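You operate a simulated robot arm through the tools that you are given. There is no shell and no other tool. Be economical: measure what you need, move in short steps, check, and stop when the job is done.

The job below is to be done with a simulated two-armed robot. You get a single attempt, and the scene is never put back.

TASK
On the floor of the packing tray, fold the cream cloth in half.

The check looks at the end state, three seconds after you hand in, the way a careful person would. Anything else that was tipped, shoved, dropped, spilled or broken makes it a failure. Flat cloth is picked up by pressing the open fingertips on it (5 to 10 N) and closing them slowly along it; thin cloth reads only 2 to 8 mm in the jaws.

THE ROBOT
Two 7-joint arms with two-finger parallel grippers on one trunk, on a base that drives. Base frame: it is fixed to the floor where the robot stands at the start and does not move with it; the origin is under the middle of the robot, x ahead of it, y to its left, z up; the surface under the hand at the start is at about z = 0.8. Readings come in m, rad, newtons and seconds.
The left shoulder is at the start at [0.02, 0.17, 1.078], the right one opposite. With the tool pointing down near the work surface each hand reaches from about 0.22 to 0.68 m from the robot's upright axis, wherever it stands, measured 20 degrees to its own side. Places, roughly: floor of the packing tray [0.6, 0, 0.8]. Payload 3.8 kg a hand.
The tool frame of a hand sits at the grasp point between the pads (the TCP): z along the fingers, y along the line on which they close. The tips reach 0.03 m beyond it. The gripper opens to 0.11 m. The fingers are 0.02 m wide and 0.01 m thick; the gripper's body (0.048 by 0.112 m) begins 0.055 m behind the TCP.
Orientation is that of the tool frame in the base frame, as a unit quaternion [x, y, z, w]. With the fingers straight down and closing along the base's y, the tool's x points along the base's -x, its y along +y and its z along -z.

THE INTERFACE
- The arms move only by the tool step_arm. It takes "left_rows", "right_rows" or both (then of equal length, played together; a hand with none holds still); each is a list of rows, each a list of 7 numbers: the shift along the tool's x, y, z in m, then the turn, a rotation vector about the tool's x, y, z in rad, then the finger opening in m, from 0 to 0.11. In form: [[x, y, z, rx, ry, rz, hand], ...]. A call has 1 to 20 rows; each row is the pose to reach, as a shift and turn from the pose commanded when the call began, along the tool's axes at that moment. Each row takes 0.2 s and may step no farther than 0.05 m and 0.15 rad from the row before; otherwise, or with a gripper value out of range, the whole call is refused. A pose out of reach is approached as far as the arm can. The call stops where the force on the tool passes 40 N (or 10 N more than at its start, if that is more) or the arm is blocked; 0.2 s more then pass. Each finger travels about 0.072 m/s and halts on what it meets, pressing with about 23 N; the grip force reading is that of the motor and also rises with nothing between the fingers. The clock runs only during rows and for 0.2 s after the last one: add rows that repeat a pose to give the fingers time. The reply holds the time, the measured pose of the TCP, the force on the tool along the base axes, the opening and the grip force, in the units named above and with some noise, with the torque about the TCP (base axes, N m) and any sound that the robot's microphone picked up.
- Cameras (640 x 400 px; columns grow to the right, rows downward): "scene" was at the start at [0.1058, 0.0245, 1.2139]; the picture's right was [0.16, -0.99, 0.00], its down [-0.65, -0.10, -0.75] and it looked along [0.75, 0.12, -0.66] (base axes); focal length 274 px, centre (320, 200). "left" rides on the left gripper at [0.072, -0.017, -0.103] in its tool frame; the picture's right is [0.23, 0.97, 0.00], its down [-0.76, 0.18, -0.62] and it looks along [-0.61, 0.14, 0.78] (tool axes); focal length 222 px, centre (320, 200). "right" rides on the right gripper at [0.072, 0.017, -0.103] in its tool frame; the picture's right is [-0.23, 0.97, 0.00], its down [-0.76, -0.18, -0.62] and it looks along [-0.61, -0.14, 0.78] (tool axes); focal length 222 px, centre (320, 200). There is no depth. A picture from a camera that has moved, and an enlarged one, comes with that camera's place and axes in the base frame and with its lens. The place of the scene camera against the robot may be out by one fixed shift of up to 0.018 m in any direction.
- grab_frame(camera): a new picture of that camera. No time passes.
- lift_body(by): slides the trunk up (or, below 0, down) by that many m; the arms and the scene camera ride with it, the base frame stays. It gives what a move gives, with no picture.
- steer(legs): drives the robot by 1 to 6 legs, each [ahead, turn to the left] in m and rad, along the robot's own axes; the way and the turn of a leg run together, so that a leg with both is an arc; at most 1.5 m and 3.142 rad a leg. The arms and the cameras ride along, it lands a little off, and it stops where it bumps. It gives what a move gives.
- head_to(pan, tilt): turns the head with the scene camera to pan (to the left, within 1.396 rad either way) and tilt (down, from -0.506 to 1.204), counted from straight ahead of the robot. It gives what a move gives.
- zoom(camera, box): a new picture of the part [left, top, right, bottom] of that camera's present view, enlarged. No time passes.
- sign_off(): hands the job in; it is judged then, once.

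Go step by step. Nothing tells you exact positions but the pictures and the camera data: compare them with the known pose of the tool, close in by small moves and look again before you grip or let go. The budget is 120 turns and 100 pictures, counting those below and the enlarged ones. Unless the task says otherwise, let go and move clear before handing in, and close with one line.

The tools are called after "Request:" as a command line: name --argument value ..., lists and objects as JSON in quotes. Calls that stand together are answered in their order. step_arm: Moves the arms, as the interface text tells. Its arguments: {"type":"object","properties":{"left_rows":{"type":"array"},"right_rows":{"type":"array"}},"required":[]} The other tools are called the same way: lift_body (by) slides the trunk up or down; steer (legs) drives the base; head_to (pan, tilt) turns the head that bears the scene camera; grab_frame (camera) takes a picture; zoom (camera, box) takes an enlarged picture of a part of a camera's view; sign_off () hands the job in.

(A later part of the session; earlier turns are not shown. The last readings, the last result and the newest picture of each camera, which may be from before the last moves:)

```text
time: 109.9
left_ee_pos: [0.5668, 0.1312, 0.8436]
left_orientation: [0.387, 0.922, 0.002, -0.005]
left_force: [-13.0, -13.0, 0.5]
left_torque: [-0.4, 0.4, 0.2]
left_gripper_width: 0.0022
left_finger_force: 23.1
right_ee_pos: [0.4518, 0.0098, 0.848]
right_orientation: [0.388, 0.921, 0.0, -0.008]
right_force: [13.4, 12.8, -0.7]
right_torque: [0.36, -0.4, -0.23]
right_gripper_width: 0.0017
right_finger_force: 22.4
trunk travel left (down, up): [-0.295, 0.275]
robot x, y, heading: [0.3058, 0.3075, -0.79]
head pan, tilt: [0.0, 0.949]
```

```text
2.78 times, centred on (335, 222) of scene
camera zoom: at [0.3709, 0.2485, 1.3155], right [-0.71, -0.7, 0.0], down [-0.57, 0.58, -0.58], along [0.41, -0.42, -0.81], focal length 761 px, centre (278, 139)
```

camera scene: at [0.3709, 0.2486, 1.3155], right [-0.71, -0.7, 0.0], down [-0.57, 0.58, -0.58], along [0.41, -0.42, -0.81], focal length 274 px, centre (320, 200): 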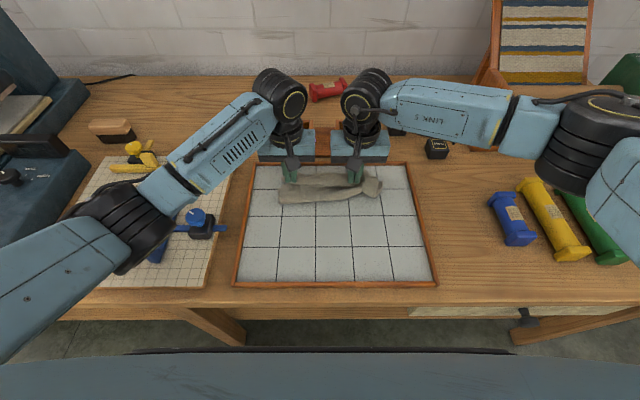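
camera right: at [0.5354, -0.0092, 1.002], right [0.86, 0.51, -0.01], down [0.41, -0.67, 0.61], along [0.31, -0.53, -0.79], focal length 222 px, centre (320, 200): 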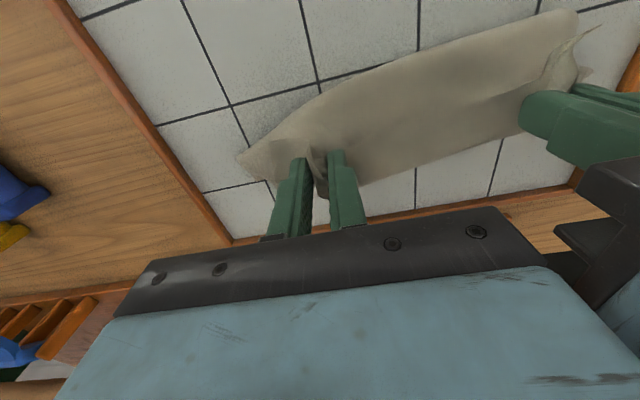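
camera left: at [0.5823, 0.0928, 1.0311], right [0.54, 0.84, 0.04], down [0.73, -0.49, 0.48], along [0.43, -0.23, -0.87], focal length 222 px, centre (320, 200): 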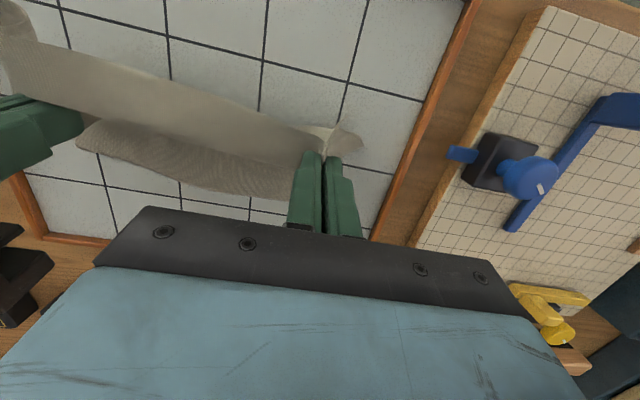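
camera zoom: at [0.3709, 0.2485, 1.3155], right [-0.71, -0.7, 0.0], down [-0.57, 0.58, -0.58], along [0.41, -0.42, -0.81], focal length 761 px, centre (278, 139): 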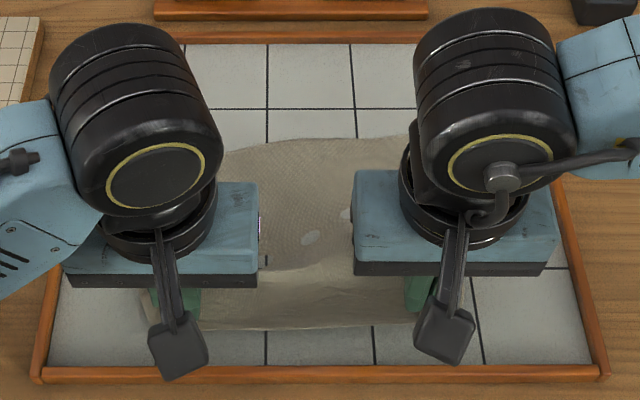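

Excellent: the cloth is laid out flat again, and both hands now hold the near edge with a wider 0.167 m spacing. I'll ease the lateral tension, draw it slightly nearer to take out slack, and check the far edge.

Request:
step_arm --left_rows '[[0.0, -0.003, 0, 0, 0, 0, 0], [0.006, -0.005, 0, 0, 0, 0, 0], [0.012, -0.005, 0, 0, 0, 0, 0], [0.015, -0.005, 0.001, 0, 0, 0, 0], [0.015, -0.005, 0.001, 0, 0, 0, 0]]' --right_rows '[[0.0, 0.003, 0, 0, 0, 0, 0], [0.008, 0.005, 0.002, 0, 0, 0, 0], [0.015, 0.005, 0.004, 0, 0, 0, 0], [0.02, 0.005, 0.004, 0, 0, 0, 0], [0.02, 0.005, 0.004, 0, 0, 0, 0]]'

Request:
zoom --camera "right" --box '[200, 20, 640, 240]'

Request:
zoom --camera "scene" --box '[220, 150, 450, 294]'

```text
time: 111.1
left_ee_pos: [0.5553, 0.1411, 0.8444]
left_orientation: [0.386, 0.922, 0.006, -0.005]
left_force: [-1.4, -1.3, 1.5]
left_torque: [-0.06, 0.08, 0.05]
left_gripper_width: 0.002
left_finger_force: 23.2
right_ee_pos: [0.4405, 0.0258, 0.8442]
right_orientation: [0.39, 0.921, -0.002, -0.01]
right_force: [1.6, 1.5, 0.5]
right_torque: [0.05, -0.05, -0.02]
right_gripper_width: 0.0016
right_finger_force: 23.1
trunk travel left (down, up): [-0.295, 0.275]
robot x, y, heading: [0.3048, 0.3058, -0.796]
head pan, tilt: [0.0, 0.949]
```

```text
1.45 times, centred on (420, 130) of right
camera zoom: at [0.4038, 0.09, 0.9494], right [0.86, 0.51, -0.01], down [0.41, -0.67, 0.61], along [0.31, -0.53, -0.79], focal length 323 px, centre (174, 302)
```

zoom: 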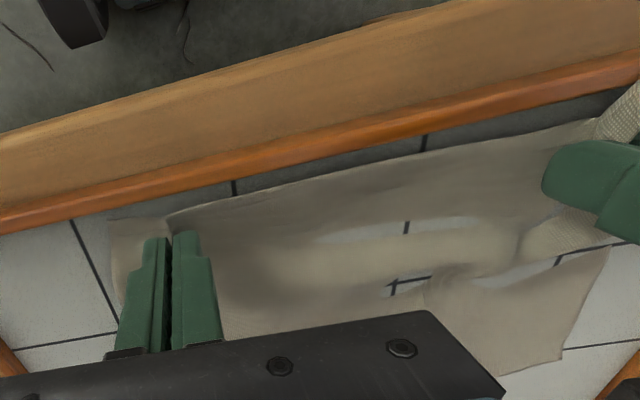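

```text
2.78 times, centred on (335, 222) of scene
camera zoom: at [0.3709, 0.2485, 1.3155], right [-0.71, -0.7, 0.0], down [-0.57, 0.58, -0.58], along [0.41, -0.42, -0.81], focal length 761 px, centre (278, 139)
```

zoom: 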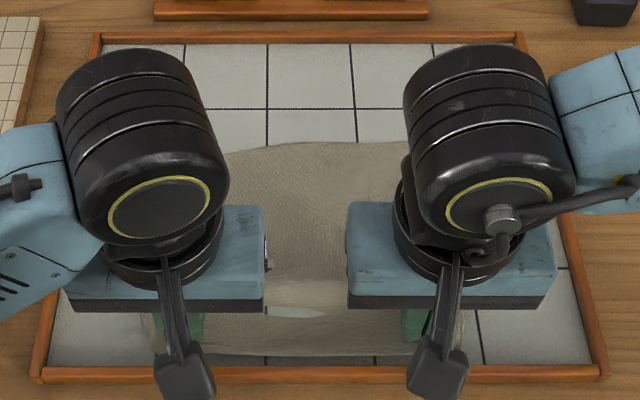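

Near edge at about 0.28, far edge about 0.457 ahead. Now the arc again, rolling up to 0.6 rad, stopping in the air past the top with the sheet leaning forward so it can drop flat.

Request:
step_arm --left_rows '[[-0.0011, 0, -0.008, 0, 0.05, 0, 0], [-0.0076, 0, -0.0249, 0, 0.1, 0, 0], [-0.0194, 0.001, -0.0406, 0, 0.2, 0, 0], [-0.0355, 0.001, -0.053, 0, 0.3, 0, 0], [-0.0549, 0.002, -0.0617, 0, 0.4, 0, 0], [-0.0765, 0.002, -0.0653, 0, 0.5, 0, 0], [-0.094, 0.002, -0.0646, 0, 0.55, 0, 0], [-0.1124, 0.002, -0.0596, 0, 0.6, 0, 0], [-0.1278, 0.002, -0.0517, 0, 0.6, 0, 0], [-0.1278, 0.002, -0.0517, 0, 0.6, 0, 0]]' --right_rows '[[-0.0011, 0, -0.008, 0, 0.05, 0, 0], [-0.0076, 0, -0.0249, 0, 0.1, 0, 0], [-0.0194, -0.001, -0.0406, 0, 0.2, 0, 0], [-0.0355, -0.001, -0.053, 0, 0.3, 0, 0], [-0.0549, -0.002, -0.0617, 0, 0.4, 0, 0], [-0.0765, -0.002, -0.0653, 0, 0.5, 0, 0], [-0.094, -0.002, -0.0646, 0, 0.55, 0, 0], [-0.1124, -0.002, -0.0596, 0, 0.6, 0, 0], [-0.1278, -0.002, -0.0517, 0, 0.6, 0, 0], [-0.1278, -0.002, -0.0517, 0, 0.6, 0, 0]]'

Request:
zoom --camera "scene" --box '[230, 165, 430, 290]'

Request:
zoom --camera "left" --box '[0, 0, 420, 240]'

```text
time: 113.3
left_ee_pos: [0.6474, 0.0476, 0.8951]
left_orientation: [0.368, 0.879, 0.117, -0.278]
left_force: [-4.8, -3.8, 0.6]
left_torque: [-0.09, 0.06, 0.15]
left_gripper_width: 0.002
left_finger_force: 22.6
right_ee_pos: [0.5291, -0.0664, 0.8927]
right_orientation: [0.372, 0.877, 0.115, -0.282]
right_force: [5.1, 5.4, 0.1]
right_torque: [0.05, -0.11, -0.21]
right_gripper_width: 0.0017
right_finger_force: 22.9
trunk travel left (down, up): [-0.295, 0.275]
robot x, y, heading: [0.3035, 0.304, -0.794]
head pan, tilt: [0.0, 0.949]
```

```text
3.20 times, centred on (330, 228) of scene
camera zoom: at [0.3708, 0.2486, 1.3155], right [-0.71, -0.7, 0.0], down [-0.57, 0.58, -0.58], along [0.41, -0.42, -0.81], focal length 877 px, centre (288, 112)
```

zoom: 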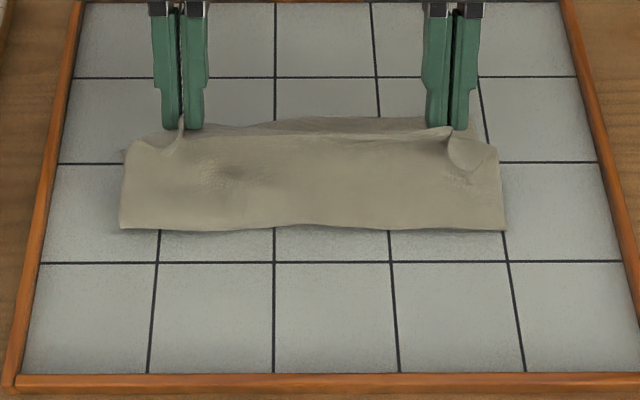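

```text
1.52 times, centred on (210, 120) of left
camera zoom: at [0.6343, 0.0375, 1.0209], right [0.56, 0.81, 0.13], down [0.81, -0.58, 0.07], along [0.14, 0.07, -0.99], focal length 338 px, centre (488, 322)
```

zoom: 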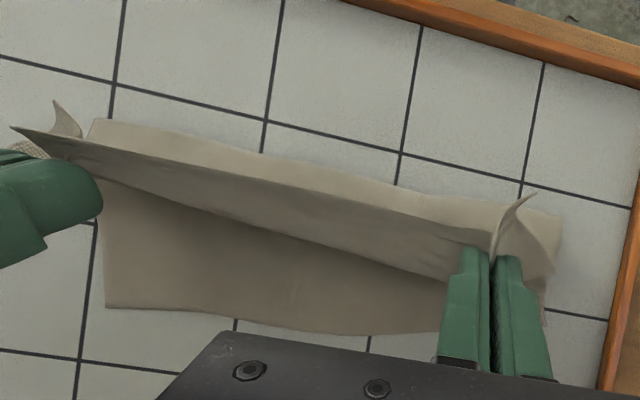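

The fold is clean now: crease at about 0.36, far edge at about 0.455, sheet leaning forward. I'll ease it a bit lower and forward, then open in the air and rise.

Request:
step_arm --left_rows '[[-0.015, -0.002, 0.004, 0, -0.05, 0, 0], [-0.0291, -0.003, 0.0077, 0, -0.1, 0, 0], [-0.0291, -0.003, 0.0077, 0, -0.1, 0, 0], [-0.0291, -0.003, 0.0077, 0, -0.1, 0, 0.03], [-0.0291, -0.003, 0.0077, 0, -0.1, 0, 0.05], [-0.0291, -0.003, 0.0077, 0, -0.1, 0, 0.06], [-0.0291, -0.003, 0.0077, 0, -0.1, 0, 0.06], [-0.012, -0.003, -0.0171, 0, -0.1, 0, 0.06], [0.005, 0.0, -0.0418, 0, -0.1, 0, 0.06], [0.02, 0.04, -0.065, 0, -0.1, 0, 0.06], [0.03, 0.08, -0.08, 0, -0.2, 0, 0.06], [0.03, 0.12, -0.08, 0, -0.3, 0, 0.06]]' --right_rows '[[-0.015, 0.002, 0.004, 0, -0.05, 0, 0], [-0.0291, 0.003, 0.0077, 0, -0.1, 0, 0], [-0.0291, 0.003, 0.0077, 0, -0.1, 0, 0], [-0.0291, 0.003, 0.0077, 0, -0.1, 0, 0.03], [-0.0291, 0.003, 0.0077, 0, -0.1, 0, 0.05], [-0.0291, 0.003, 0.0077, 0, -0.1, 0, 0.06], [-0.0291, 0.003, 0.0077, 0, -0.1, 0, 0.06], [-0.012, 0.003, -0.0171, 0, -0.1, 0, 0.06], [0.005, 0.0, -0.0418, 0, -0.1, 0, 0.06], [0.02, -0.04, -0.065, 0, -0.1, 0, 0.06], [0.03, -0.08, -0.08, 0, -0.2, 0, 0.06], [0.03, -0.12, -0.08, 0, -0.3, 0, 0.06]]'

Request:
zoom --camera "scene" --box '[240, 160, 400, 260]'

```text
time: 115.9
left_ee_pos: [0.7478, 0.1183, 0.9789]
left_orientation: [0.383, 0.911, 0.062, -0.141]
left_force: [-1.1, 0.3, 0.9]
left_torque: [0.0, 0.01, 0.03]
left_gripper_width: 0.06
left_finger_force: 0.1
right_ee_pos: [0.4582, -0.1641, 0.9769]
right_orientation: [0.386, 0.909, 0.058, -0.147]
right_force: [0.1, -0.3, 0.2]
right_torque: [-0.05, 0.01, -0.05]
right_gripper_width: 0.06
right_finger_force: 0.1
trunk travel left (down, up): [-0.295, 0.275]
robot x, y, heading: [0.3075, 0.3078, -0.795]
head pan, tilt: [0.0, 0.949]
```

```text
4.00 times, centred on (320, 210) of scene
camera zoom: at [0.3704, 0.2491, 1.3156], right [-0.71, -0.7, 0.0], down [-0.57, 0.58, -0.58], along [0.41, -0.42, -0.81], focal length 1096 px, centre (320, 160)
```

zoom: 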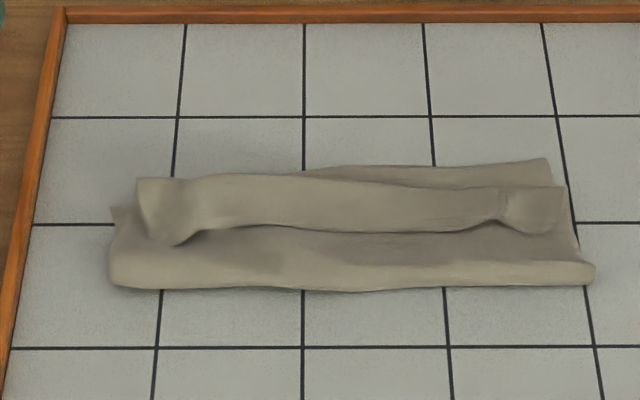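

Much neater: straight crease and aligned ends, with only the margin strip (about 3 cm) still turned back and standing proud. I'll use the opened fingers as four pushers, from just near of the strip's edge, to flip it forward. First, hover on the near side.

Request:
step_arm --left_rows '[[0.01, -0.03, 0.0, 0, -0.08, 0, 0.06], [0.02, -0.06, 0.015, 0, -0.16, 0, 0.06], [0.03, -0.09, 0.04, 0, -0.24, 0, 0.06], [0.04, -0.115, 0.07, 0, -0.31, 0, 0.06], [0.0406, -0.121, 0.0959, 0, -0.31, 0, 0.06], [0.0406, -0.121, 0.0959, 0, -0.31, 0, 0.06]]' --right_rows '[[0.01, 0.03, 0.0, 0, -0.08, 0, 0.06], [0.02, 0.065, 0.015, 0, -0.16, 0, 0.06], [0.03, 0.1, 0.04, 0, -0.24, 0, 0.06], [0.04, 0.128, 0.07, 0, -0.317, 0, 0.06], [0.04, 0.133, 0.0936, 0, -0.317, 0, 0.06], [0.04, 0.133, 0.0936, 0, -0.317, 0, 0.06]]'

Request:
grab_frame --camera "left"

```text
time: 117.3
left_ee_pos: [0.6128, 0.0815, 0.897]
left_orientation: [0.387, 0.922, 0.002, 0.0]
left_force: [0.2, 0.0, -0.2]
left_torque: [0.04, 0.0, -0.01]
left_gripper_width: 0.0598
left_finger_force: 0.1
right_ee_pos: [0.507, -0.0249, 0.8993]
right_orientation: [0.389, 0.921, -0.004, -0.002]
right_force: [0.0, -0.2, -0.2]
right_torque: [0.02, -0.02, 0.03]
right_gripper_width: 0.0599
right_finger_force: 0.0
trunk travel left (down, up): [-0.295, 0.275]
robot x, y, heading: [0.3041, 0.3032, -0.796]
head pan, tilt: [0.0, 0.949]
```

```text
13 pictures are left
camera left: at [0.5507, 0.1215, 1.0009], right [0.54, 0.84, 0.0], down [0.66, -0.42, 0.62], along [0.53, -0.33, -0.78], focal length 222 px, centre (320, 200)
```

left: 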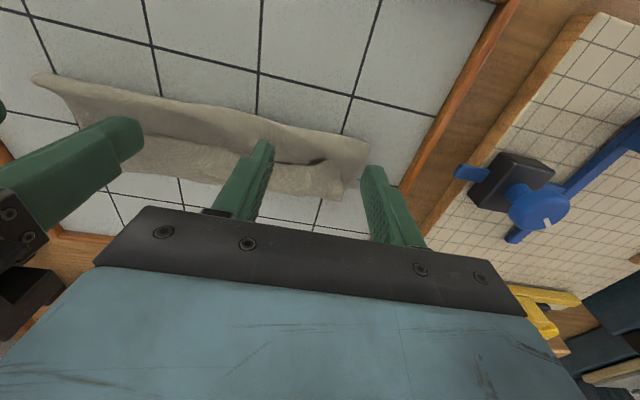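

Request:
step_arm --left_rows '[[0, 0, 0.02, 0, 0, 0, 0.045], [0, 0, 0.036, 0, 0, 0, 0.045], [0, 0, 0.043, 0, 0, 0, 0.045], [-0.01, 0, 0.043, 0, 0, 0, 0.045], [-0.02, 0, 0.043, 0, 0, 0, 0.045], [-0.03, 0, 0.042, 0, 0, 0, 0.045], [-0.04, 0, 0.038, 0, 0, 0, 0.045], [-0.05, 0, 0.03, 0, 0, 0, 0.045], [-0.06, 0, 0.022, 0, 0, 0, 0.045], [-0.072, 0, 0.017, 0, 0, 0, 0.045], [-0.084, 0, 0.017, 0, 0, 0, 0.045], [-0.094, 0, 0.02, 0, 0, 0, 0.045], [-0.094, 0, 0.02, 0, 0, 0, 0.045]]' --right_rows '[[0, 0, 0.02, 0, 0, 0, 0.05], [0, 0, 0.037, 0, 0, 0, 0.05], [0, 0, 0.045, 0, 0, 0, 0.05], [-0.01, 0, 0.045, 0, 0, 0, 0.05], [-0.02, 0, 0.045, 0, 0, 0, 0.05], [-0.03, 0, 0.044, 0, 0, 0, 0.05], [-0.04, 0, 0.04, 0, 0, 0, 0.05], [-0.05, 0, 0.032, 0, 0, 0, 0.05], [-0.06, 0, 0.024, 0, 0, 0, 0.05], [-0.072, 0, 0.019, 0, 0, 0, 0.05], [-0.084, 0, 0.019, 0, 0, 0, 0.05], [-0.094, 0, 0.022, 0, 0, 0, 0.05], [-0.094, 0, 0.022, 0, 0, 0, 0.05]]'

Request:
zoom --camera "scene" --box '[240, 160, 400, 260]'

```text
time: 120.1
left_ee_pos: [0.678, 0.0152, 0.8788]
left_orientation: [0.387, 0.922, 0.002, 0.0]
left_force: [-0.1, 0.0, 0.0]
left_torque: [-0.03, 0.02, 0.0]
left_gripper_width: 0.045
left_finger_force: 0.1
right_ee_pos: [0.5728, -0.0917, 0.8775]
right_orientation: [0.39, 0.921, -0.003, -0.002]
right_force: [0.7, 0.2, 0.1]
right_torque: [0.01, 0.01, 0.03]
right_gripper_width: 0.0503
right_finger_force: 0.1
trunk travel left (down, up): [-0.295, 0.275]
robot x, y, heading: [0.3049, 0.3021, -0.794]
head pan, tilt: [0.0, 0.949]
```

```text
4.00 times, centred on (320, 210) of scene
camera zoom: at [0.3708, 0.2486, 1.3155], right [-0.71, -0.7, 0.0], down [-0.57, 0.58, -0.58], along [0.41, -0.42, -0.81], focal length 1096 px, centre (320, 160)
```

zoom: 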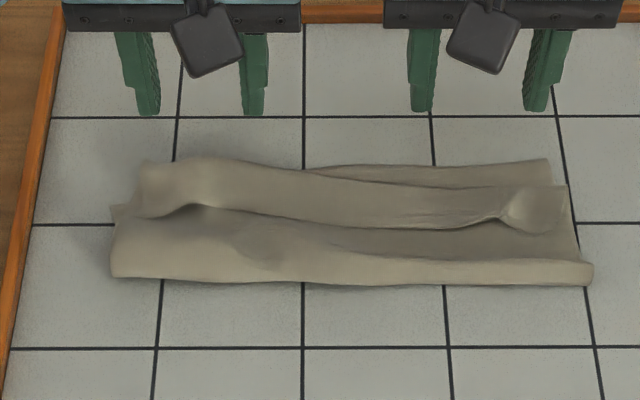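

The pushers rode over the edge. I'll repeat lower, tips about 5 mm above the tile, starting again from the near side.

Request:
step_arm --left_rows '[[0.0, 0, -0.025, 0, 0, 0, 0.045], [0.04, 0, -0.025, 0, 0, 0, 0.045], [0.085, 0, -0.025, 0, 0, 0, 0.045], [0.088, 0, 0.01, 0, 0, 0, 0.045], [0.088, 0, 0.03, 0, 0, 0, 0.045], [0.088, 0, 0.034, 0, 0, 0, 0.045], [0.08, 0, 0.0345, 0, 0, 0, 0.045], [0.07, 0, 0.0345, 0, 0, 0, 0.045], [0.06, 0, 0.0345, 0, 0, 0, 0.045], [0.052, 0, 0.033, 0, 0, 0, 0.045], [0.046, 0, 0.025, 0, 0, 0, 0.045], [0.04, 0, 0.015, 0, 0, 0, 0.045]]' --right_rows '[[0.0, 0, -0.025, 0, 0, 0, 0.05], [0.04, 0, -0.025, 0, 0, 0, 0.05], [0.085, 0, -0.025, 0, 0, 0, 0.05], [0.094, 0, 0.01, 0, 0, 0, 0.05], [0.094, 0, 0.03, 0, 0, 0, 0.05], [0.094, 0, 0.033, 0, 0, 0, 0.05], [0.085, 0, 0.0335, 0, 0, 0, 0.05], [0.075, 0, 0.0335, 0, 0, 0, 0.05], [0.065, 0, 0.0335, 0, 0, 0, 0.05], [0.057, 0, 0.032, 0, 0, 0, 0.05], [0.05, 0, 0.024, 0, 0, 0, 0.05], [0.044, 0, 0.014, 0, 0, 0, 0.05]]'

Request:
zoom --camera "scene" --box '[240, 160, 400, 260]'

```text
time: 122.7
left_ee_pos: [0.6515, 0.0437, 0.8622]
left_orientation: [0.386, 0.922, 0.002, 0.0]
left_force: [0.5, 0.0, -0.4]
left_torque: [0.02, 0.03, -0.03]
left_gripper_width: 0.0449
left_finger_force: 0.1
right_ee_pos: [0.5427, -0.0623, 0.8636]
right_orientation: [0.39, 0.921, -0.004, -0.002]
right_force: [-0.4, 0.3, 0.1]
right_torque: [0.01, 0.01, -0.03]
right_gripper_width: 0.0499
right_finger_force: 0.1
trunk travel left (down, up): [-0.295, 0.275]
robot x, y, heading: [0.3006, 0.3002, -0.794]
head pan, tilt: [0.0, 0.949]
```

```text
4.00 times, centred on (320, 210) of scene
camera zoom: at [0.3709, 0.2484, 1.3155], right [-0.71, -0.7, 0.0], down [-0.57, 0.58, -0.58], along [0.41, -0.42, -0.81], focal length 1096 px, centre (320, 160)
```

zoom: 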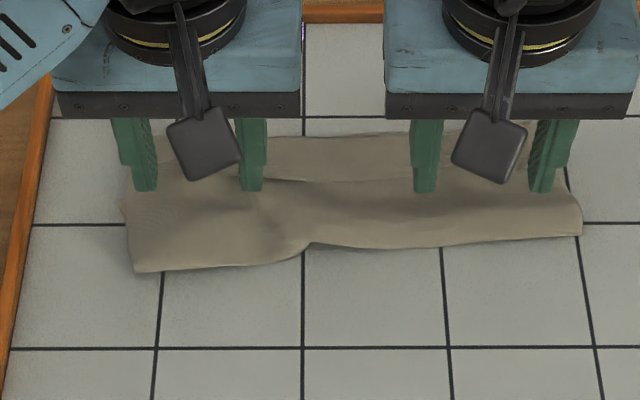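

The pushers are now under/against the strip's edge. I'll continue forward and up to roll it over, then rise clear.

Request:
step_arm --left_rows '[[-0.01, 0, -0.008, 0, 0, 0, 0.045], [-0.02, 0, -0.014, 0, 0, 0, 0.045], [-0.03, 0, -0.016, 0, 0, 0, 0.045], [-0.04, 0, -0.014, 0, 0, 0, 0.045], [-0.05, 0, -0.008, 0, 0, 0, 0.045], [-0.058, 0, 0.0, 0, 0, 0, 0.045], [-0.058, 0, -0.03, 0, 0, 0, 0.045], [-0.058, 0.03, -0.06, 0, 0, 0, 0.045], [-0.058, 0.07, -0.08, 0, 0, 0, 0.045], [-0.058, 0.11, -0.08, 0, 0, 0, 0.045]]' --right_rows '[[-0.01, 0, -0.008, 0, 0, 0, 0.05], [-0.02, 0, -0.014, 0, 0, 0, 0.05], [-0.03, 0, -0.016, 0, 0, 0, 0.05], [-0.04, 0, -0.014, 0, 0, 0, 0.05], [-0.05, 0, -0.008, 0, 0, 0, 0.05], [-0.058, 0, 0.0, 0, 0, 0, 0.05], [-0.058, 0, -0.03, 0, 0, 0, 0.05], [-0.058, -0.03, -0.06, 0, 0, 0, 0.05], [-0.058, -0.07, -0.08, 0, 0, 0, 0.05], [-0.058, -0.11, -0.08, 0, 0, 0, 0.05]]'

Request:
zoom --camera "scene" --box '[240, 160, 400, 260]'

```text
time: 124.9
left_ee_pos: [0.769, 0.0793, 0.9426]
left_orientation: [0.388, 0.922, 0.002, 0.0]
left_force: [-0.4, 0.9, -0.2]
left_torque: [-0.02, 0.0, -0.01]
left_gripper_width: 0.0448
left_finger_force: 0.0
right_ee_pos: [0.5032, -0.1793, 0.9464]
right_orientation: [0.39, 0.921, -0.004, -0.001]
right_force: [-0.9, 0.4, 0.1]
right_torque: [0.02, 0.01, 0.0]
right_gripper_width: 0.0501
right_finger_force: 0.1
trunk travel left (down, up): [-0.295, 0.275]
robot x, y, heading: [0.3045, 0.3058, -0.796]
head pan, tilt: [0.0, 0.949]
```

```text
4.00 times, centred on (320, 210) of scene
camera zoom: at [0.3707, 0.2487, 1.3155], right [-0.71, -0.7, 0.0], down [-0.57, 0.58, -0.58], along [0.41, -0.42, -0.81], focal length 1096 px, centre (320, 160)
```

zoom: 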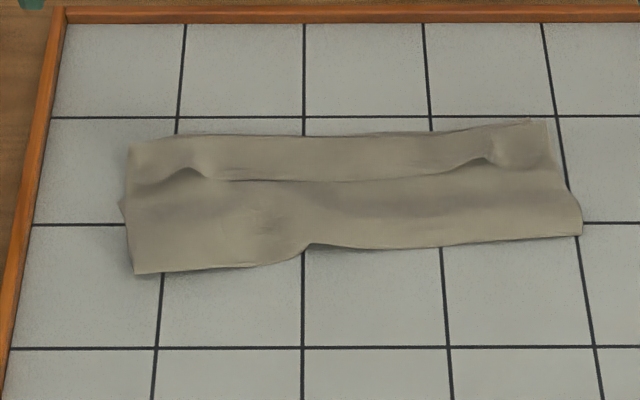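

The margin is still turned back, about 3.5 cm of it. Its length matches how far the pads reached in, so I'll re-pinch only the very lip of this edge at its two raised waves, with fingers tilted so just the front corners touch.

Request:
step_arm --left_rows '[[0.01, -0.03, 0.0, 0, 0.13, 0, 0.036], [0.02, -0.06, 0.01, 0, 0.26, 0, 0.036], [0.03, -0.09, 0.04, 0, 0.4, 0, 0.036], [0.0347, -0.098, 0.07, 0, 0.4, 0, 0.036], [0.0347, -0.098, 0.0876, 0, 0.4, 0, 0.036], [0.0347, -0.098, 0.0876, 0, 0.4, 0, 0.036]]' --right_rows '[[0.007, 0.035, 0.0, 0, 0.13, 0, 0.036], [0.014, 0.07, 0.01, 0, 0.26, 0, 0.036], [0.021, 0.1, 0.04, 0, 0.4, 0, 0.036], [0.0229, 0.109, 0.07, 0, 0.4, 0, 0.036], [0.0229, 0.109, 0.0914, 0, 0.4, 0, 0.036], [0.0229, 0.109, 0.0914, 0, 0.4, 0, 0.036]]'

Request:
zoom --camera "scene" --box '[240, 160, 400, 260]'

```text
time: 126.3
left_ee_pos: [0.6751, 0.0337, 0.8554]
left_orientation: [0.378, 0.904, 0.078, -0.184]
left_force: [-1.0, 0.8, -0.2]
left_torque: [0.01, 0.0, -0.04]
left_gripper_width: 0.0363
left_finger_force: 0.0
right_ee_pos: [0.5644, -0.087, 0.852]
right_orientation: [0.383, 0.902, 0.074, -0.184]
right_force: [0.3, 0.4, 0.2]
right_torque: [0.03, 0.0, 0.01]
right_gripper_width: 0.0361
right_finger_force: 0.2
trunk travel left (down, up): [-0.295, 0.275]
robot x, y, heading: [0.3035, 0.304, -0.791]
head pan, tilt: [0.0, 0.949]
```

```text
4.00 times, centred on (320, 210) of scene
camera zoom: at [0.3708, 0.2486, 1.3155], right [-0.71, -0.7, 0.0], down [-0.57, 0.58, -0.58], along [0.41, -0.42, -0.81], focal length 1096 px, centre (320, 160)
```

zoom: 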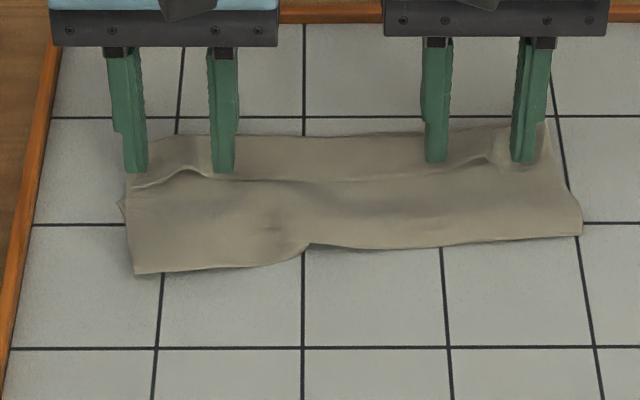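

Request:
step_arm --left_rows '[[0, -0.006, 0, 0, 0, 0, 0.034], [-0.0039, -0.006, 0.0092, 0, 0, 0, 0.034], [-0.0043, -0.006, 0.0101, 0, 0, 0, 0.034]]' --right_rows '[[-0.0037, 0, -0.0016, 0, 0, 0, 0.034], [-0.0064, 0, 0.0048, 0, 0, 0, 0.034], [-0.0068, 0, 0.0057, 0, 0, 0, 0.034]]'

```text
time: 127.1
left_ee_pos: [0.6711, 0.0309, 0.8434]
left_orientation: [0.378, 0.904, 0.079, -0.183]
left_force: [-0.4, 0.3, 0.1]
left_torque: [-0.02, -0.01, 0.01]
left_gripper_width: 0.0341
left_finger_force: 0.1
right_ee_pos: [0.5682, -0.0907, 0.8446]
right_orientation: [0.384, 0.902, 0.074, -0.184]
right_force: [0.0, 0.2, -0.1]
right_torque: [0.01, -0.04, 0.0]
right_gripper_width: 0.0341
right_finger_force: 0.1
trunk travel left (down, up): [-0.295, 0.275]
robot x, y, heading: [0.2989, 0.3031, -0.792]
head pan, tilt: [0.0, 0.949]
```

Request:
step_arm --left_rows '[[-0.0007, 0, 0.0017, 0, 0, 0, 0.034], [-0.0007, 0, 0.0017, 0, 0, 0, 0.032], [-0.0007, 0, 0.0017, 0, 0, 0, 0.03], [-0.0007, 0, 0.0017, 0, 0, 0, 0.028], [-0.0007, 0, 0.0017, 0, 0, 0, 0.026], [-0.0007, 0, 0.0017, 0, 0, 0, 0.024], [-0.0007, 0, 0.0017, 0, 0, 0, 0.021], [-0.0007, 0, 0.0017, 0, 0, 0, 0.018], [-0.0005, 0, 0.0012, 0, 0, 0, 0.015], [-0.0004, 0, 0.0008, 0, 0, 0, 0.012], [-0.0004, 0, 0.0008, 0, 0, 0, 0.009], [-0.0004, 0, 0.0008, 0, 0, 0, 0.006], [-0.0004, 0, 0.0008, 0, 0, 0, 0.003], [-0.0004, 0, 0.0008, 0, 0, 0, 0], [-0.0004, 0, 0.0008, 0, 0, 0, 0]]' --right_rows '[[-0.0012, 0, 0.0028, 0, 0, 0, 0.034], [-0.0012, 0, 0.0028, 0, 0, 0, 0.032], [-0.0012, 0, 0.0028, 0, 0, 0, 0.03], [-0.0012, 0, 0.0028, 0, 0, 0, 0.028], [-0.0012, 0, 0.0028, 0, 0, 0, 0.026], [-0.0012, 0, 0.0028, 0, 0, 0, 0.024], [-0.0012, 0, 0.0028, 0, 0, 0, 0.021], [-0.0012, 0, 0.0028, 0, 0, 0, 0.018], [-0.001, 0, 0.0023, 0, 0, 0, 0.015], [-0.0008, 0, 0.0018, 0, 0, 0, 0.012], [-0.0008, 0, 0.0018, 0, 0, 0, 0.009], [-0.0008, 0, 0.0018, 0, 0, 0, 0.006], [-0.0008, 0, 0.0018, 0, 0, 0, 0.003], [-0.0008, 0, 0.0018, 0, 0, 0, 0], [-0.0008, 0, 0.0018, 0, 0, 0, 0]]'

```text
time: 130.3
left_ee_pos: [0.6717, 0.0322, 0.8437]
left_orientation: [0.378, 0.904, 0.08, -0.184]
left_force: [-6.6, -5.3, 7.6]
left_torque: [-0.19, 0.25, -0.01]
left_gripper_width: 0.0035
left_finger_force: 23.0
right_ee_pos: [0.5665, -0.092, 0.8434]
right_orientation: [0.383, 0.902, 0.073, -0.185]
right_force: [6.8, 6.3, 0.9]
right_torque: [0.2, -0.22, -0.08]
right_gripper_width: 0.0019
right_finger_force: 23.3
trunk travel left (down, up): [-0.295, 0.275]
robot x, y, heading: [0.3029, 0.3048, -0.8]
head pan, tilt: [0.0, 0.949]
```

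Both caught the lip (right 1.9 mm, left 3.5 mm). Easing the sideways tension and lifting to check.

Request:
step_arm --left_rows '[[0.004, -0.003, -0.009, 0, 0, 0, 0], [0.008, -0.003, -0.0184, 0, 0, 0, 0], [0.0136, -0.003, -0.032, 0, 0, 0, 0], [0.0195, -0.003, -0.046, 0, 0, 0, 0], [0.0195, -0.003, -0.046, 0, 0, 0, 0]]' --right_rows '[[0.004, 0.003, -0.009, 0, 0, 0, 0], [0.008, 0.003, -0.0184, 0, 0, 0, 0], [0.0136, 0.003, -0.032, 0, 0, 0, 0], [0.0195, 0.003, -0.046, 0, 0, 0, 0], [0.0195, 0.003, -0.046, 0, 0, 0, 0]]'

Request:
zoom --camera "scene" --box '[240, 160, 400, 260]'

Request:
zoom --camera "left" --box '[0, 0, 420, 240]'

```text
time: 131.5
left_ee_pos: [0.6692, 0.029, 0.8922]
left_orientation: [0.379, 0.904, 0.079, -0.184]
left_force: [-2.4, -1.9, 0.4]
left_torque: [-0.09, 0.06, -0.03]
left_gripper_width: 0.002
left_finger_force: 23.4
right_ee_pos: [0.5719, -0.0885, 0.8926]
right_orientation: [0.382, 0.903, 0.073, -0.184]
right_force: [2.8, 2.4, -0.5]
right_torque: [0.02, -0.06, -0.06]
right_gripper_width: 0.0021
right_finger_force: 23.1
trunk travel left (down, up): [-0.295, 0.275]
robot x, y, heading: [0.3033, 0.2991, -0.794]
head pan, tilt: [0.0, 0.949]
```

```text
4.00 times, centred on (320, 210) of scene
camera zoom: at [0.3709, 0.2485, 1.3155], right [-0.71, -0.7, 0.0], down [-0.57, 0.58, -0.58], along [0.41, -0.42, -0.81], focal length 1096 px, centre (320, 160)
```

zoom: 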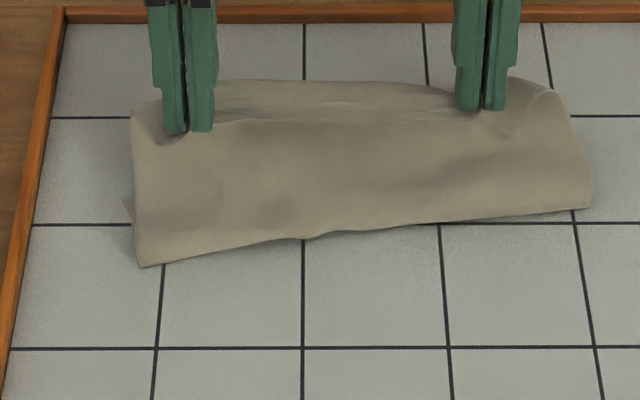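

```text
1.52 times, centred on (210, 120) of left
camera zoom: at [0.639, 0.0363, 1.0164], right [0.55, 0.83, 0.09], down [0.79, -0.55, 0.28], along [0.28, -0.08, -0.96], focal length 338 px, centre (488, 322)
```

zoom: 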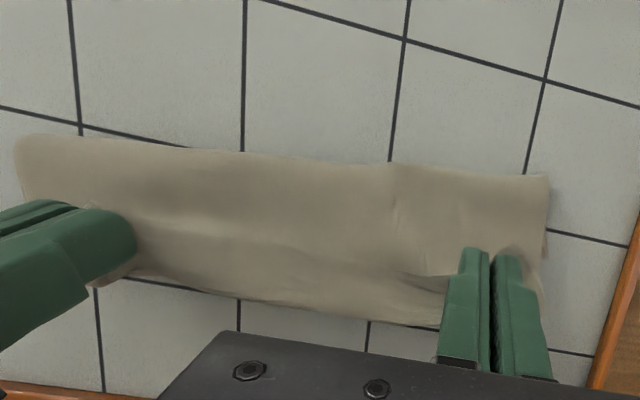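

Both hold the lip properly (2 mm each). The crease has crept off centre though, so I'll roll the sheet back flat toward me with this tighter grip and redo the good arc from there.

Request:
step_arm --left_rows '[[0.0203, 0, 0.0032, 0, -0.05, 0, 0], [0.0399, 0, 0.0082, 0, -0.1, 0, 0], [0.0584, 0, 0.0159, 0, -0.15, 0, 0], [0.0753, 0, 0.0274, 0, -0.2, 0, 0], [0.0905, 0, 0.0426, 0, -0.25, 0, 0], [0.1043, 0, 0.0614, 0, -0.3, 0, 0], [0.1134, 0, 0.0783, 0, -0.35, 0, 0], [0.1226, 0, 0.0952, 0, -0.4, 0, 0], [0.1309, 0, 0.1063, 0, -0.4, 0, 0], [0.1309, 0, 0.1063, 0, -0.4, 0, 0]]' --right_rows '[[0.0222, 0, 0.004, 0, -0.05, 0, 0], [0.0436, 0, 0.0097, 0, -0.1, 0, 0], [0.0639, 0, 0.0183, 0, -0.15, 0, 0], [0.0817, 0, 0.0301, 0, -0.2, 0, 0], [0.0988, 0, 0.0461, 0, -0.25, 0, 0], [0.1145, 0, 0.0657, 0, -0.3, 0, 0], [0.1249, 0, 0.0832, 0, -0.35, 0, 0], [0.1354, 0, 0.1006, 0, -0.4, 0, 0], [0.1447, 0, 0.1122, 0, -0.4, 0, 0], [0.1447, 0, 0.1122, 0, -0.4, 0, 0]]'

Request:
zoom --camera "scene" --box '[220, 150, 450, 294]'

```text
time: 133.7
left_ee_pos: [0.5554, 0.144, 0.8465]
left_orientation: [0.386, 0.922, 0.002, 0.001]
left_force: [-0.8, -2.0, 0.7]
left_torque: [-0.03, 0.08, -0.05]
left_gripper_width: 0.0019
left_finger_force: 22.8
right_ee_pos: [0.4465, 0.04, 0.8462]
right_orientation: [0.39, 0.921, -0.004, -0.001]
right_force: [3.2, 1.6, 0.2]
right_torque: [0.07, -0.08, 0.03]
right_gripper_width: 0.002
right_finger_force: 22.9
trunk travel left (down, up): [-0.295, 0.275]
robot x, y, heading: [0.3044, 0.3021, -0.798]
head pan, tilt: [0.0, 0.949]
```

```text
2.78 times, centred on (335, 222) of scene
camera zoom: at [0.371, 0.2485, 1.3155], right [-0.71, -0.7, 0.0], down [-0.57, 0.58, -0.58], along [0.41, -0.42, -0.81], focal length 761 px, centre (278, 139)
```

zoom: 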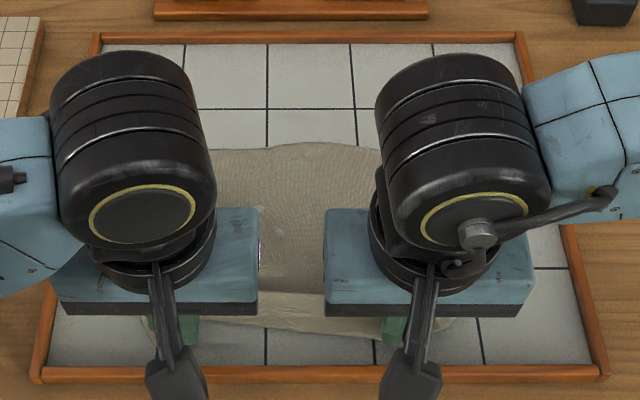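

Flat again with the tighter grip. Repeating the good arc.

Request:
step_arm --left_rows '[[-0.0011, 0, -0.008, 0, 0.05, 0, 0], [-0.0076, 0, -0.0249, 0, 0.1, 0, 0], [-0.0194, 0.001, -0.0406, 0, 0.2, 0, 0], [-0.0355, 0.001, -0.053, 0, 0.3, 0, 0], [-0.0549, 0.002, -0.0617, 0, 0.4, 0, 0], [-0.0765, 0.002, -0.0653, 0, 0.5, 0, 0], [-0.094, 0.002, -0.0646, 0, 0.55, 0, 0], [-0.1124, 0.002, -0.0596, 0, 0.6, 0, 0], [-0.1278, 0.002, -0.0517, 0, 0.6, 0, 0], [-0.1278, 0.002, -0.0517, 0, 0.6, 0, 0]]' --right_rows '[[-0.0011, 0, -0.008, 0, 0.05, 0, 0], [-0.0076, 0, -0.0249, 0, 0.1, 0, 0], [-0.0194, -0.001, -0.0406, 0, 0.2, 0, 0], [-0.0355, -0.001, -0.053, 0, 0.3, 0, 0], [-0.0549, -0.002, -0.0617, 0, 0.4, 0, 0], [-0.0765, -0.002, -0.0653, 0, 0.5, 0, 0], [-0.094, -0.002, -0.0646, 0, 0.55, 0, 0], [-0.1124, -0.002, -0.0596, 0, 0.6, 0, 0], [-0.1278, -0.002, -0.0517, 0, 0.6, 0, 0], [-0.1278, -0.002, -0.0517, 0, 0.6, 0, 0]]'

Request:
zoom --camera "left" --box '[0, 0, 420, 240]'

```text
time: 135.9
left_ee_pos: [0.6466, 0.0543, 0.8984]
left_orientation: [0.369, 0.881, 0.116, -0.273]
left_force: [-2.8, -1.4, 0.6]
left_torque: [-0.09, 0.1, -0.01]
left_gripper_width: 0.0022
left_finger_force: 23.2
right_ee_pos: [0.5351, -0.0536, 0.8978]
right_orientation: [0.373, 0.879, 0.111, -0.274]
right_force: [2.6, 1.7, -0.8]
right_torque: [0.03, -0.08, -0.04]
right_gripper_width: 0.0021
right_finger_force: 22.7
trunk travel left (down, up): [-0.295, 0.275]
robot x, y, heading: [0.3044, 0.3033, -0.797]
head pan, tilt: [0.0, 0.949]
```

```text
1.52 times, centred on (210, 120) of left
camera zoom: at [0.6339, 0.0441, 1.025], right [0.56, 0.82, 0.13], down [0.81, -0.58, 0.08], along [0.14, 0.06, -0.99], focal length 338 px, centre (488, 322)
```

zoom: 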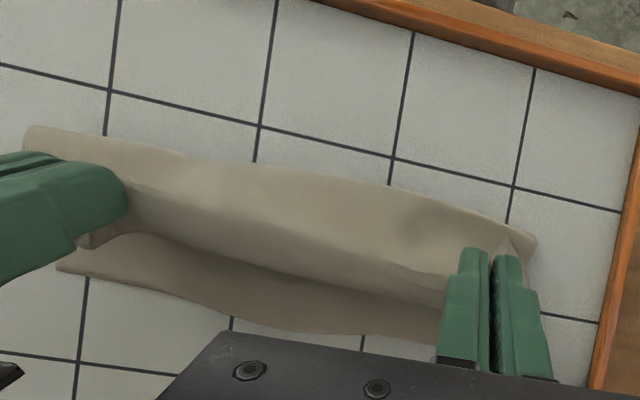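

Crease at about 0.36 and far edge about 0.445, with only a tiny lip in the jaws. I'll carry the edge over to the far edge, lower it, spread open gently and rise.

Request:
step_arm --left_rows '[[-0.018, -0.001, 0.0014, 0, -0.05, 0, 0], [-0.0347, -0.002, 0.0063, 0, -0.1, 0, 0], [-0.0501, -0.002, 0.0145, 0, -0.15, 0, 0], [-0.0597, -0.002, 0.0232, 0, -0.2, 0, 0], [-0.0597, -0.002, 0.0232, 0, -0.2, 0, 0.006], [-0.0597, 0, 0.0232, 0, -0.2, 0, 0.012], [-0.0597, 0.002, 0.0232, 0, -0.2, 0, 0.018], [-0.0597, 0.004, 0.0232, 0, -0.2, 0, 0.024], [-0.0597, 0.006, 0.0232, 0, -0.2, 0, 0.03], [-0.0597, 0.008, 0.0232, 0, -0.2, 0, 0.036], [-0.0597, 0.008, 0.0232, 0, -0.2, 0, 0.042], [-0.054, 0.008, 0.0149, 0, -0.2, 0, 0.042], [-0.0427, 0.008, -0.0016, 0, -0.2, 0, 0.042], [-0.0258, 0.008, -0.0263, 0, -0.2, 0, 0.042], [-0.01, 0.04, -0.05, 0, -0.2, 0, 0.042], [0.0, 0.08, -0.065, 0, -0.3, 0, 0.042], [0.0, 0.12, -0.065, 0, -0.4, 0, 0.042]]' --right_rows '[[-0.018, 0.001, 0.0014, 0, -0.05, 0, 0], [-0.0347, 0.002, 0.0063, 0, -0.1, 0, 0], [-0.0501, 0.002, 0.0145, 0, -0.15, 0, 0], [-0.0597, 0.002, 0.0232, 0, -0.2, 0, 0], [-0.0597, 0.002, 0.0232, 0, -0.2, 0, 0.006], [-0.0597, 0, 0.0232, 0, -0.2, 0, 0.012], [-0.0597, -0.002, 0.0232, 0, -0.2, 0, 0.018], [-0.0597, -0.004, 0.0232, 0, -0.2, 0, 0.024], [-0.0597, -0.006, 0.0232, 0, -0.2, 0, 0.03], [-0.0597, -0.008, 0.0232, 0, -0.2, 0, 0.036], [-0.0597, -0.008, 0.0232, 0, -0.2, 0, 0.042], [-0.054, -0.008, 0.0149, 0, -0.2, 0, 0.042], [-0.0427, -0.008, -0.0016, 0, -0.2, 0, 0.042], [-0.0258, -0.008, -0.0263, 0, -0.2, 0, 0.042], [-0.01, -0.04, -0.05, 0, -0.2, 0, 0.042], [0.0, -0.08, -0.065, 0, -0.3, 0, 0.042], [0.0, -0.12, -0.065, 0, -0.4, 0, 0.042]]'

Request:
zoom --camera "scene" --box '[240, 160, 400, 260]'

```text
time: 139.5
left_ee_pos: [0.7564, 0.1132, 0.9529]
left_orientation: [0.385, 0.918, 0.041, -0.091]
left_force: [0.3, -0.2, -0.6]
left_torque: [-0.02, 0.01, 0.01]
left_gripper_width: 0.0421
left_finger_force: 0.0
right_ee_pos: [0.4746, -0.1625, 0.9533]
right_orientation: [0.388, 0.916, 0.035, -0.092]
right_force: [0.7, -0.7, -0.7]
right_torque: [-0.03, 0.0, 0.01]
right_gripper_width: 0.0423
right_finger_force: 0.1
trunk travel left (down, up): [-0.295, 0.275]
robot x, y, heading: [0.3025, 0.3026, -0.792]
head pan, tilt: [0.0, 0.949]
```

```text
4.00 times, centred on (320, 210) of scene
camera zoom: at [0.3703, 0.249, 1.3156], right [-0.71, -0.7, 0.0], down [-0.57, 0.58, -0.58], along [0.41, -0.42, -0.81], focal length 1096 px, centre (320, 160)
```

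zoom: 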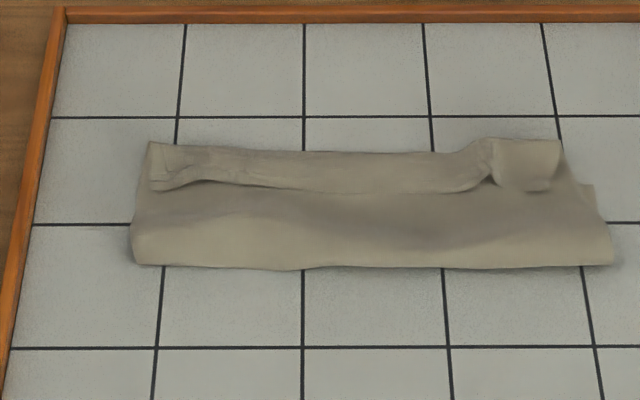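

The edge AD now lies right over the far edge with the crease straight; it is only puffy, with a small turned-over lip. I'll gently flatten it: rest the open fingertips on the top layer between lip and crease and stroke toward me.

Request:
step_arm --left_rows '[[0.005, -0.035, 0.0, 0, -0.05, 0, 0.05], [0.01, -0.07, 0.01, 0, -0.1, 0, 0.06], [0.015, -0.1, 0.03, 0, -0.15, 0, 0.06], [0.0215, -0.125, 0.06, 0, -0.2, 0, 0.06], [0.0215, -0.129, 0.0839, 0, -0.2, 0, 0.06], [0.0215, -0.129, 0.0839, 0, -0.2, 0, 0.06]]' --right_rows '[[0.005, 0.035, 0.0, 0, -0.05, 0, 0.05], [0.01, 0.07, 0.01, 0, -0.1, 0, 0.06], [0.015, 0.1, 0.03, 0, -0.15, 0, 0.06], [0.0215, 0.116, 0.06, 0, -0.2, 0, 0.06], [0.0215, 0.12, 0.0839, 0, -0.2, 0, 0.06], [0.0215, 0.12, 0.0839, 0, -0.2, 0, 0.06]]'

Request:
step_arm --left_rows '[[0, 0, 0.02, 0, 0, 0, 0.06], [0, 0, 0.029, 0, 0, 0, 0.06], [0, 0, 0.032, 0, 0, 0, 0.06], [0, 0, 0.033, 0, 0, 0, 0.06], [0, 0, 0.033, 0, 0, 0, 0.06]]' --right_rows '[[0, 0, 0.02, 0, 0, 0, 0.06], [0, 0, 0.029, 0, 0, 0, 0.06], [0, 0, 0.032, 0, 0, 0, 0.06], [0, 0, 0.033, 0, 0, 0, 0.06], [0, 0, 0.033, 0, 0, 0, 0.06]]'

```text
time: 140.9
left_ee_pos: [0.6399, 0.0488, 0.8723]
left_orientation: [0.386, 0.922, 0.002, 0.0]
left_force: [0.2, -0.3, -0.3]
left_torque: [0.05, -0.01, 0.01]
left_gripper_width: 0.06
left_finger_force: 0.1
right_ee_pos: [0.5339, -0.0532, 0.8728]
right_orientation: [0.389, 0.921, -0.005, -0.002]
right_force: [-0.5, 0.5, 0.7]
right_torque: [-0.01, 0.02, -0.01]
right_gripper_width: 0.0599
right_finger_force: 0.0
trunk travel left (down, up): [-0.295, 0.275]
robot x, y, heading: [0.3022, 0.3033, -0.797]
head pan, tilt: [0.0, 0.949]
```

```text
time: 142.1
left_ee_pos: [0.6397, 0.0495, 0.8406]
left_orientation: [0.387, 0.922, 0.002, 0.0]
left_force: [0.0, -0.6, 4.4]
left_torque: [0.02, 0.02, -0.01]
left_gripper_width: 0.0594
left_finger_force: 0.0
right_ee_pos: [0.5324, -0.0539, 0.8385]
right_orientation: [0.389, 0.921, -0.004, -0.002]
right_force: [-0.1, 0.6, 2.0]
right_torque: [0.03, -0.03, 0.03]
right_gripper_width: 0.0601
right_finger_force: 0.1
trunk travel left (down, up): [-0.295, 0.275]
robot x, y, heading: [0.3064, 0.3011, -0.791]
head pan, tilt: [0.0, 0.949]
```

Light contact (2–4 N). Stroking toward me and lifting off.

Request:
step_arm --left_rows '[[0.006, 0, 0.0003, 0, 0, 0, 0.06], [0.012, 0, 0.0003, 0, 0, 0, 0.06], [0.018, 0, 0.0003, 0, 0, 0, 0.06], [0.024, 0, 0.0003, 0, 0, 0, 0.06], [0.03, 0, 0.0, 0, 0, 0, 0.06], [0.036, 0, 0.0, 0, 0, 0, 0.06], [0.042, 0, 0.0, 0, 0, 0, 0.06], [0.045, 0, -0.01, 0, 0, 0, 0.06], [0.045, 0, -0.04, 0, 0, 0, 0.06], [0.02, 0.03, -0.07, 0, 0, 0, 0.06], [0.0, 0.07, -0.08, 0, 0, 0, 0.06], [-0.02, 0.11, -0.08, 0, 0, 0, 0.06], [-0.03, 0.14, -0.08, 0, 0, 0, 0.06]]' --right_rows '[[0.006, 0, 0.0005, 0, 0, 0, 0.06], [0.012, 0, 0.0005, 0, 0, 0, 0.06], [0.018, 0, 0.0005, 0, 0, 0, 0.06], [0.024, 0, 0.0005, 0, 0, 0, 0.06], [0.03, 0, 0.0, 0, 0, 0, 0.06], [0.036, 0, 0.0, 0, 0, 0, 0.06], [0.042, 0, 0.0, 0, 0, 0, 0.06], [0.045, 0, -0.01, 0, 0, 0, 0.06], [0.045, 0, -0.04, 0, 0, 0, 0.06], [0.02, -0.03, -0.07, 0, 0, 0, 0.06], [0.0, -0.07, -0.08, 0, 0, 0, 0.06], [-0.02, -0.11, -0.08, 0, 0, 0, 0.06], [-0.03, -0.14, -0.08, 0, 0, 0, 0.06]]'

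Request:
zoom --camera "scene" --box '[240, 160, 400, 260]'

```text
time: 144.9
left_ee_pos: [0.7588, 0.1259, 0.921]
left_orientation: [0.387, 0.922, 0.002, 0.0]
left_force: [-1.2, -0.2, -0.5]
left_torque: [-0.02, 0.02, -0.02]
left_gripper_width: 0.0601
left_finger_force: 0.1
right_ee_pos: [0.454, -0.1725, 0.9212]
right_orientation: [0.389, 0.921, -0.004, -0.003]
right_force: [-0.2, 0.1, -1.2]
right_torque: [0.0, 0.01, 0.0]
right_gripper_width: 0.0599
right_finger_force: 0.0
trunk travel left (down, up): [-0.295, 0.275]
robot x, y, heading: [0.3051, 0.3011, -0.789]
head pan, tilt: [0.0, 0.949]
```

```text
4.00 times, centred on (320, 210) of scene
camera zoom: at [0.3708, 0.2487, 1.3155], right [-0.71, -0.7, 0.0], down [-0.57, 0.58, -0.58], along [0.41, -0.42, -0.81], focal length 1096 px, centre (320, 160)
```

zoom: 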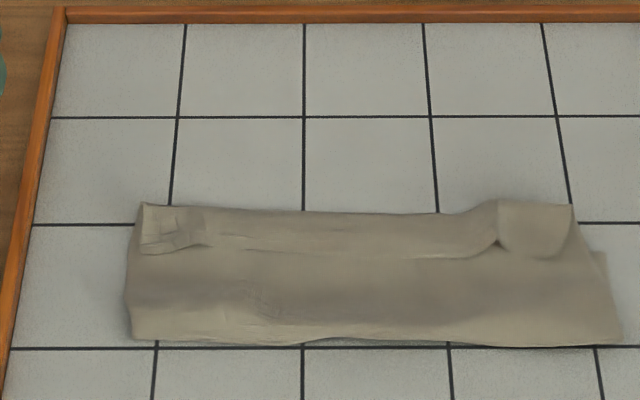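

The whole cloth slid nearer with the crease now well formed; a 2–3 cm cuff remains. I'll unroll it by friction: the left hand pins the fold firmly near the crease while the right lightly strokes its half of the cuff forward, then I'll swap.

Request:
step_arm --left_rows '[[0.02, -0.04, 0, 0, 0, 0, 0.06], [0.04, -0.08, 0.0, 0, 0, 0, 0.06], [0.06, -0.12, 0.01, 0, 0, 0, 0.06], [0.0767, -0.14, 0.03, 0, 0, 0, 0.06], [0.0767, -0.14, 0.06, 0, 0, 0, 0.06], [0.0767, -0.14, 0.074, 0, 0, 0, 0.06], [0.0767, -0.14, 0.0795, 0, 0, 0, 0.06], [0.0767, -0.14, 0.0815, 0, 0, 0, 0.06]]' --right_rows '[[0.01, 0.04, 0, 0, 0, 0, 0.06], [0.02, 0.08, 0.0, 0, 0, 0, 0.06], [0.03, 0.12, 0.01, 0, 0, 0, 0.06], [0.034, 0.141, 0.03, 0, 0, 0, 0.06], [0.034, 0.141, 0.05, 0, 0, 0, 0.06], [0.034, 0.141, 0.07, 0, 0, 0, 0.06], [0.034, 0.141, 0.075, 0, 0, 0, 0.06], [0.034, 0.141, 0.0785, 0, 0, 0, 0.06]]'

```text
time: 146.7
left_ee_pos: [0.6066, 0.0834, 0.8394]
left_orientation: [0.387, 0.922, 0.002, 0.0]
left_force: [0.2, -0.5, 5.1]
left_torque: [0.01, -0.01, 0.02]
left_gripper_width: 0.0598
left_finger_force: 0.1
right_ee_pos: [0.5312, -0.0499, 0.8421]
right_orientation: [0.39, 0.921, -0.004, -0.002]
right_force: [1.1, 0.1, -0.2]
right_torque: [-0.01, 0.01, 0.05]
right_gripper_width: 0.06
right_finger_force: 0.0
trunk travel left (down, up): [-0.295, 0.275]
robot x, y, heading: [0.3033, 0.3037, -0.796]
head pan, tilt: [0.0, 0.949]
```

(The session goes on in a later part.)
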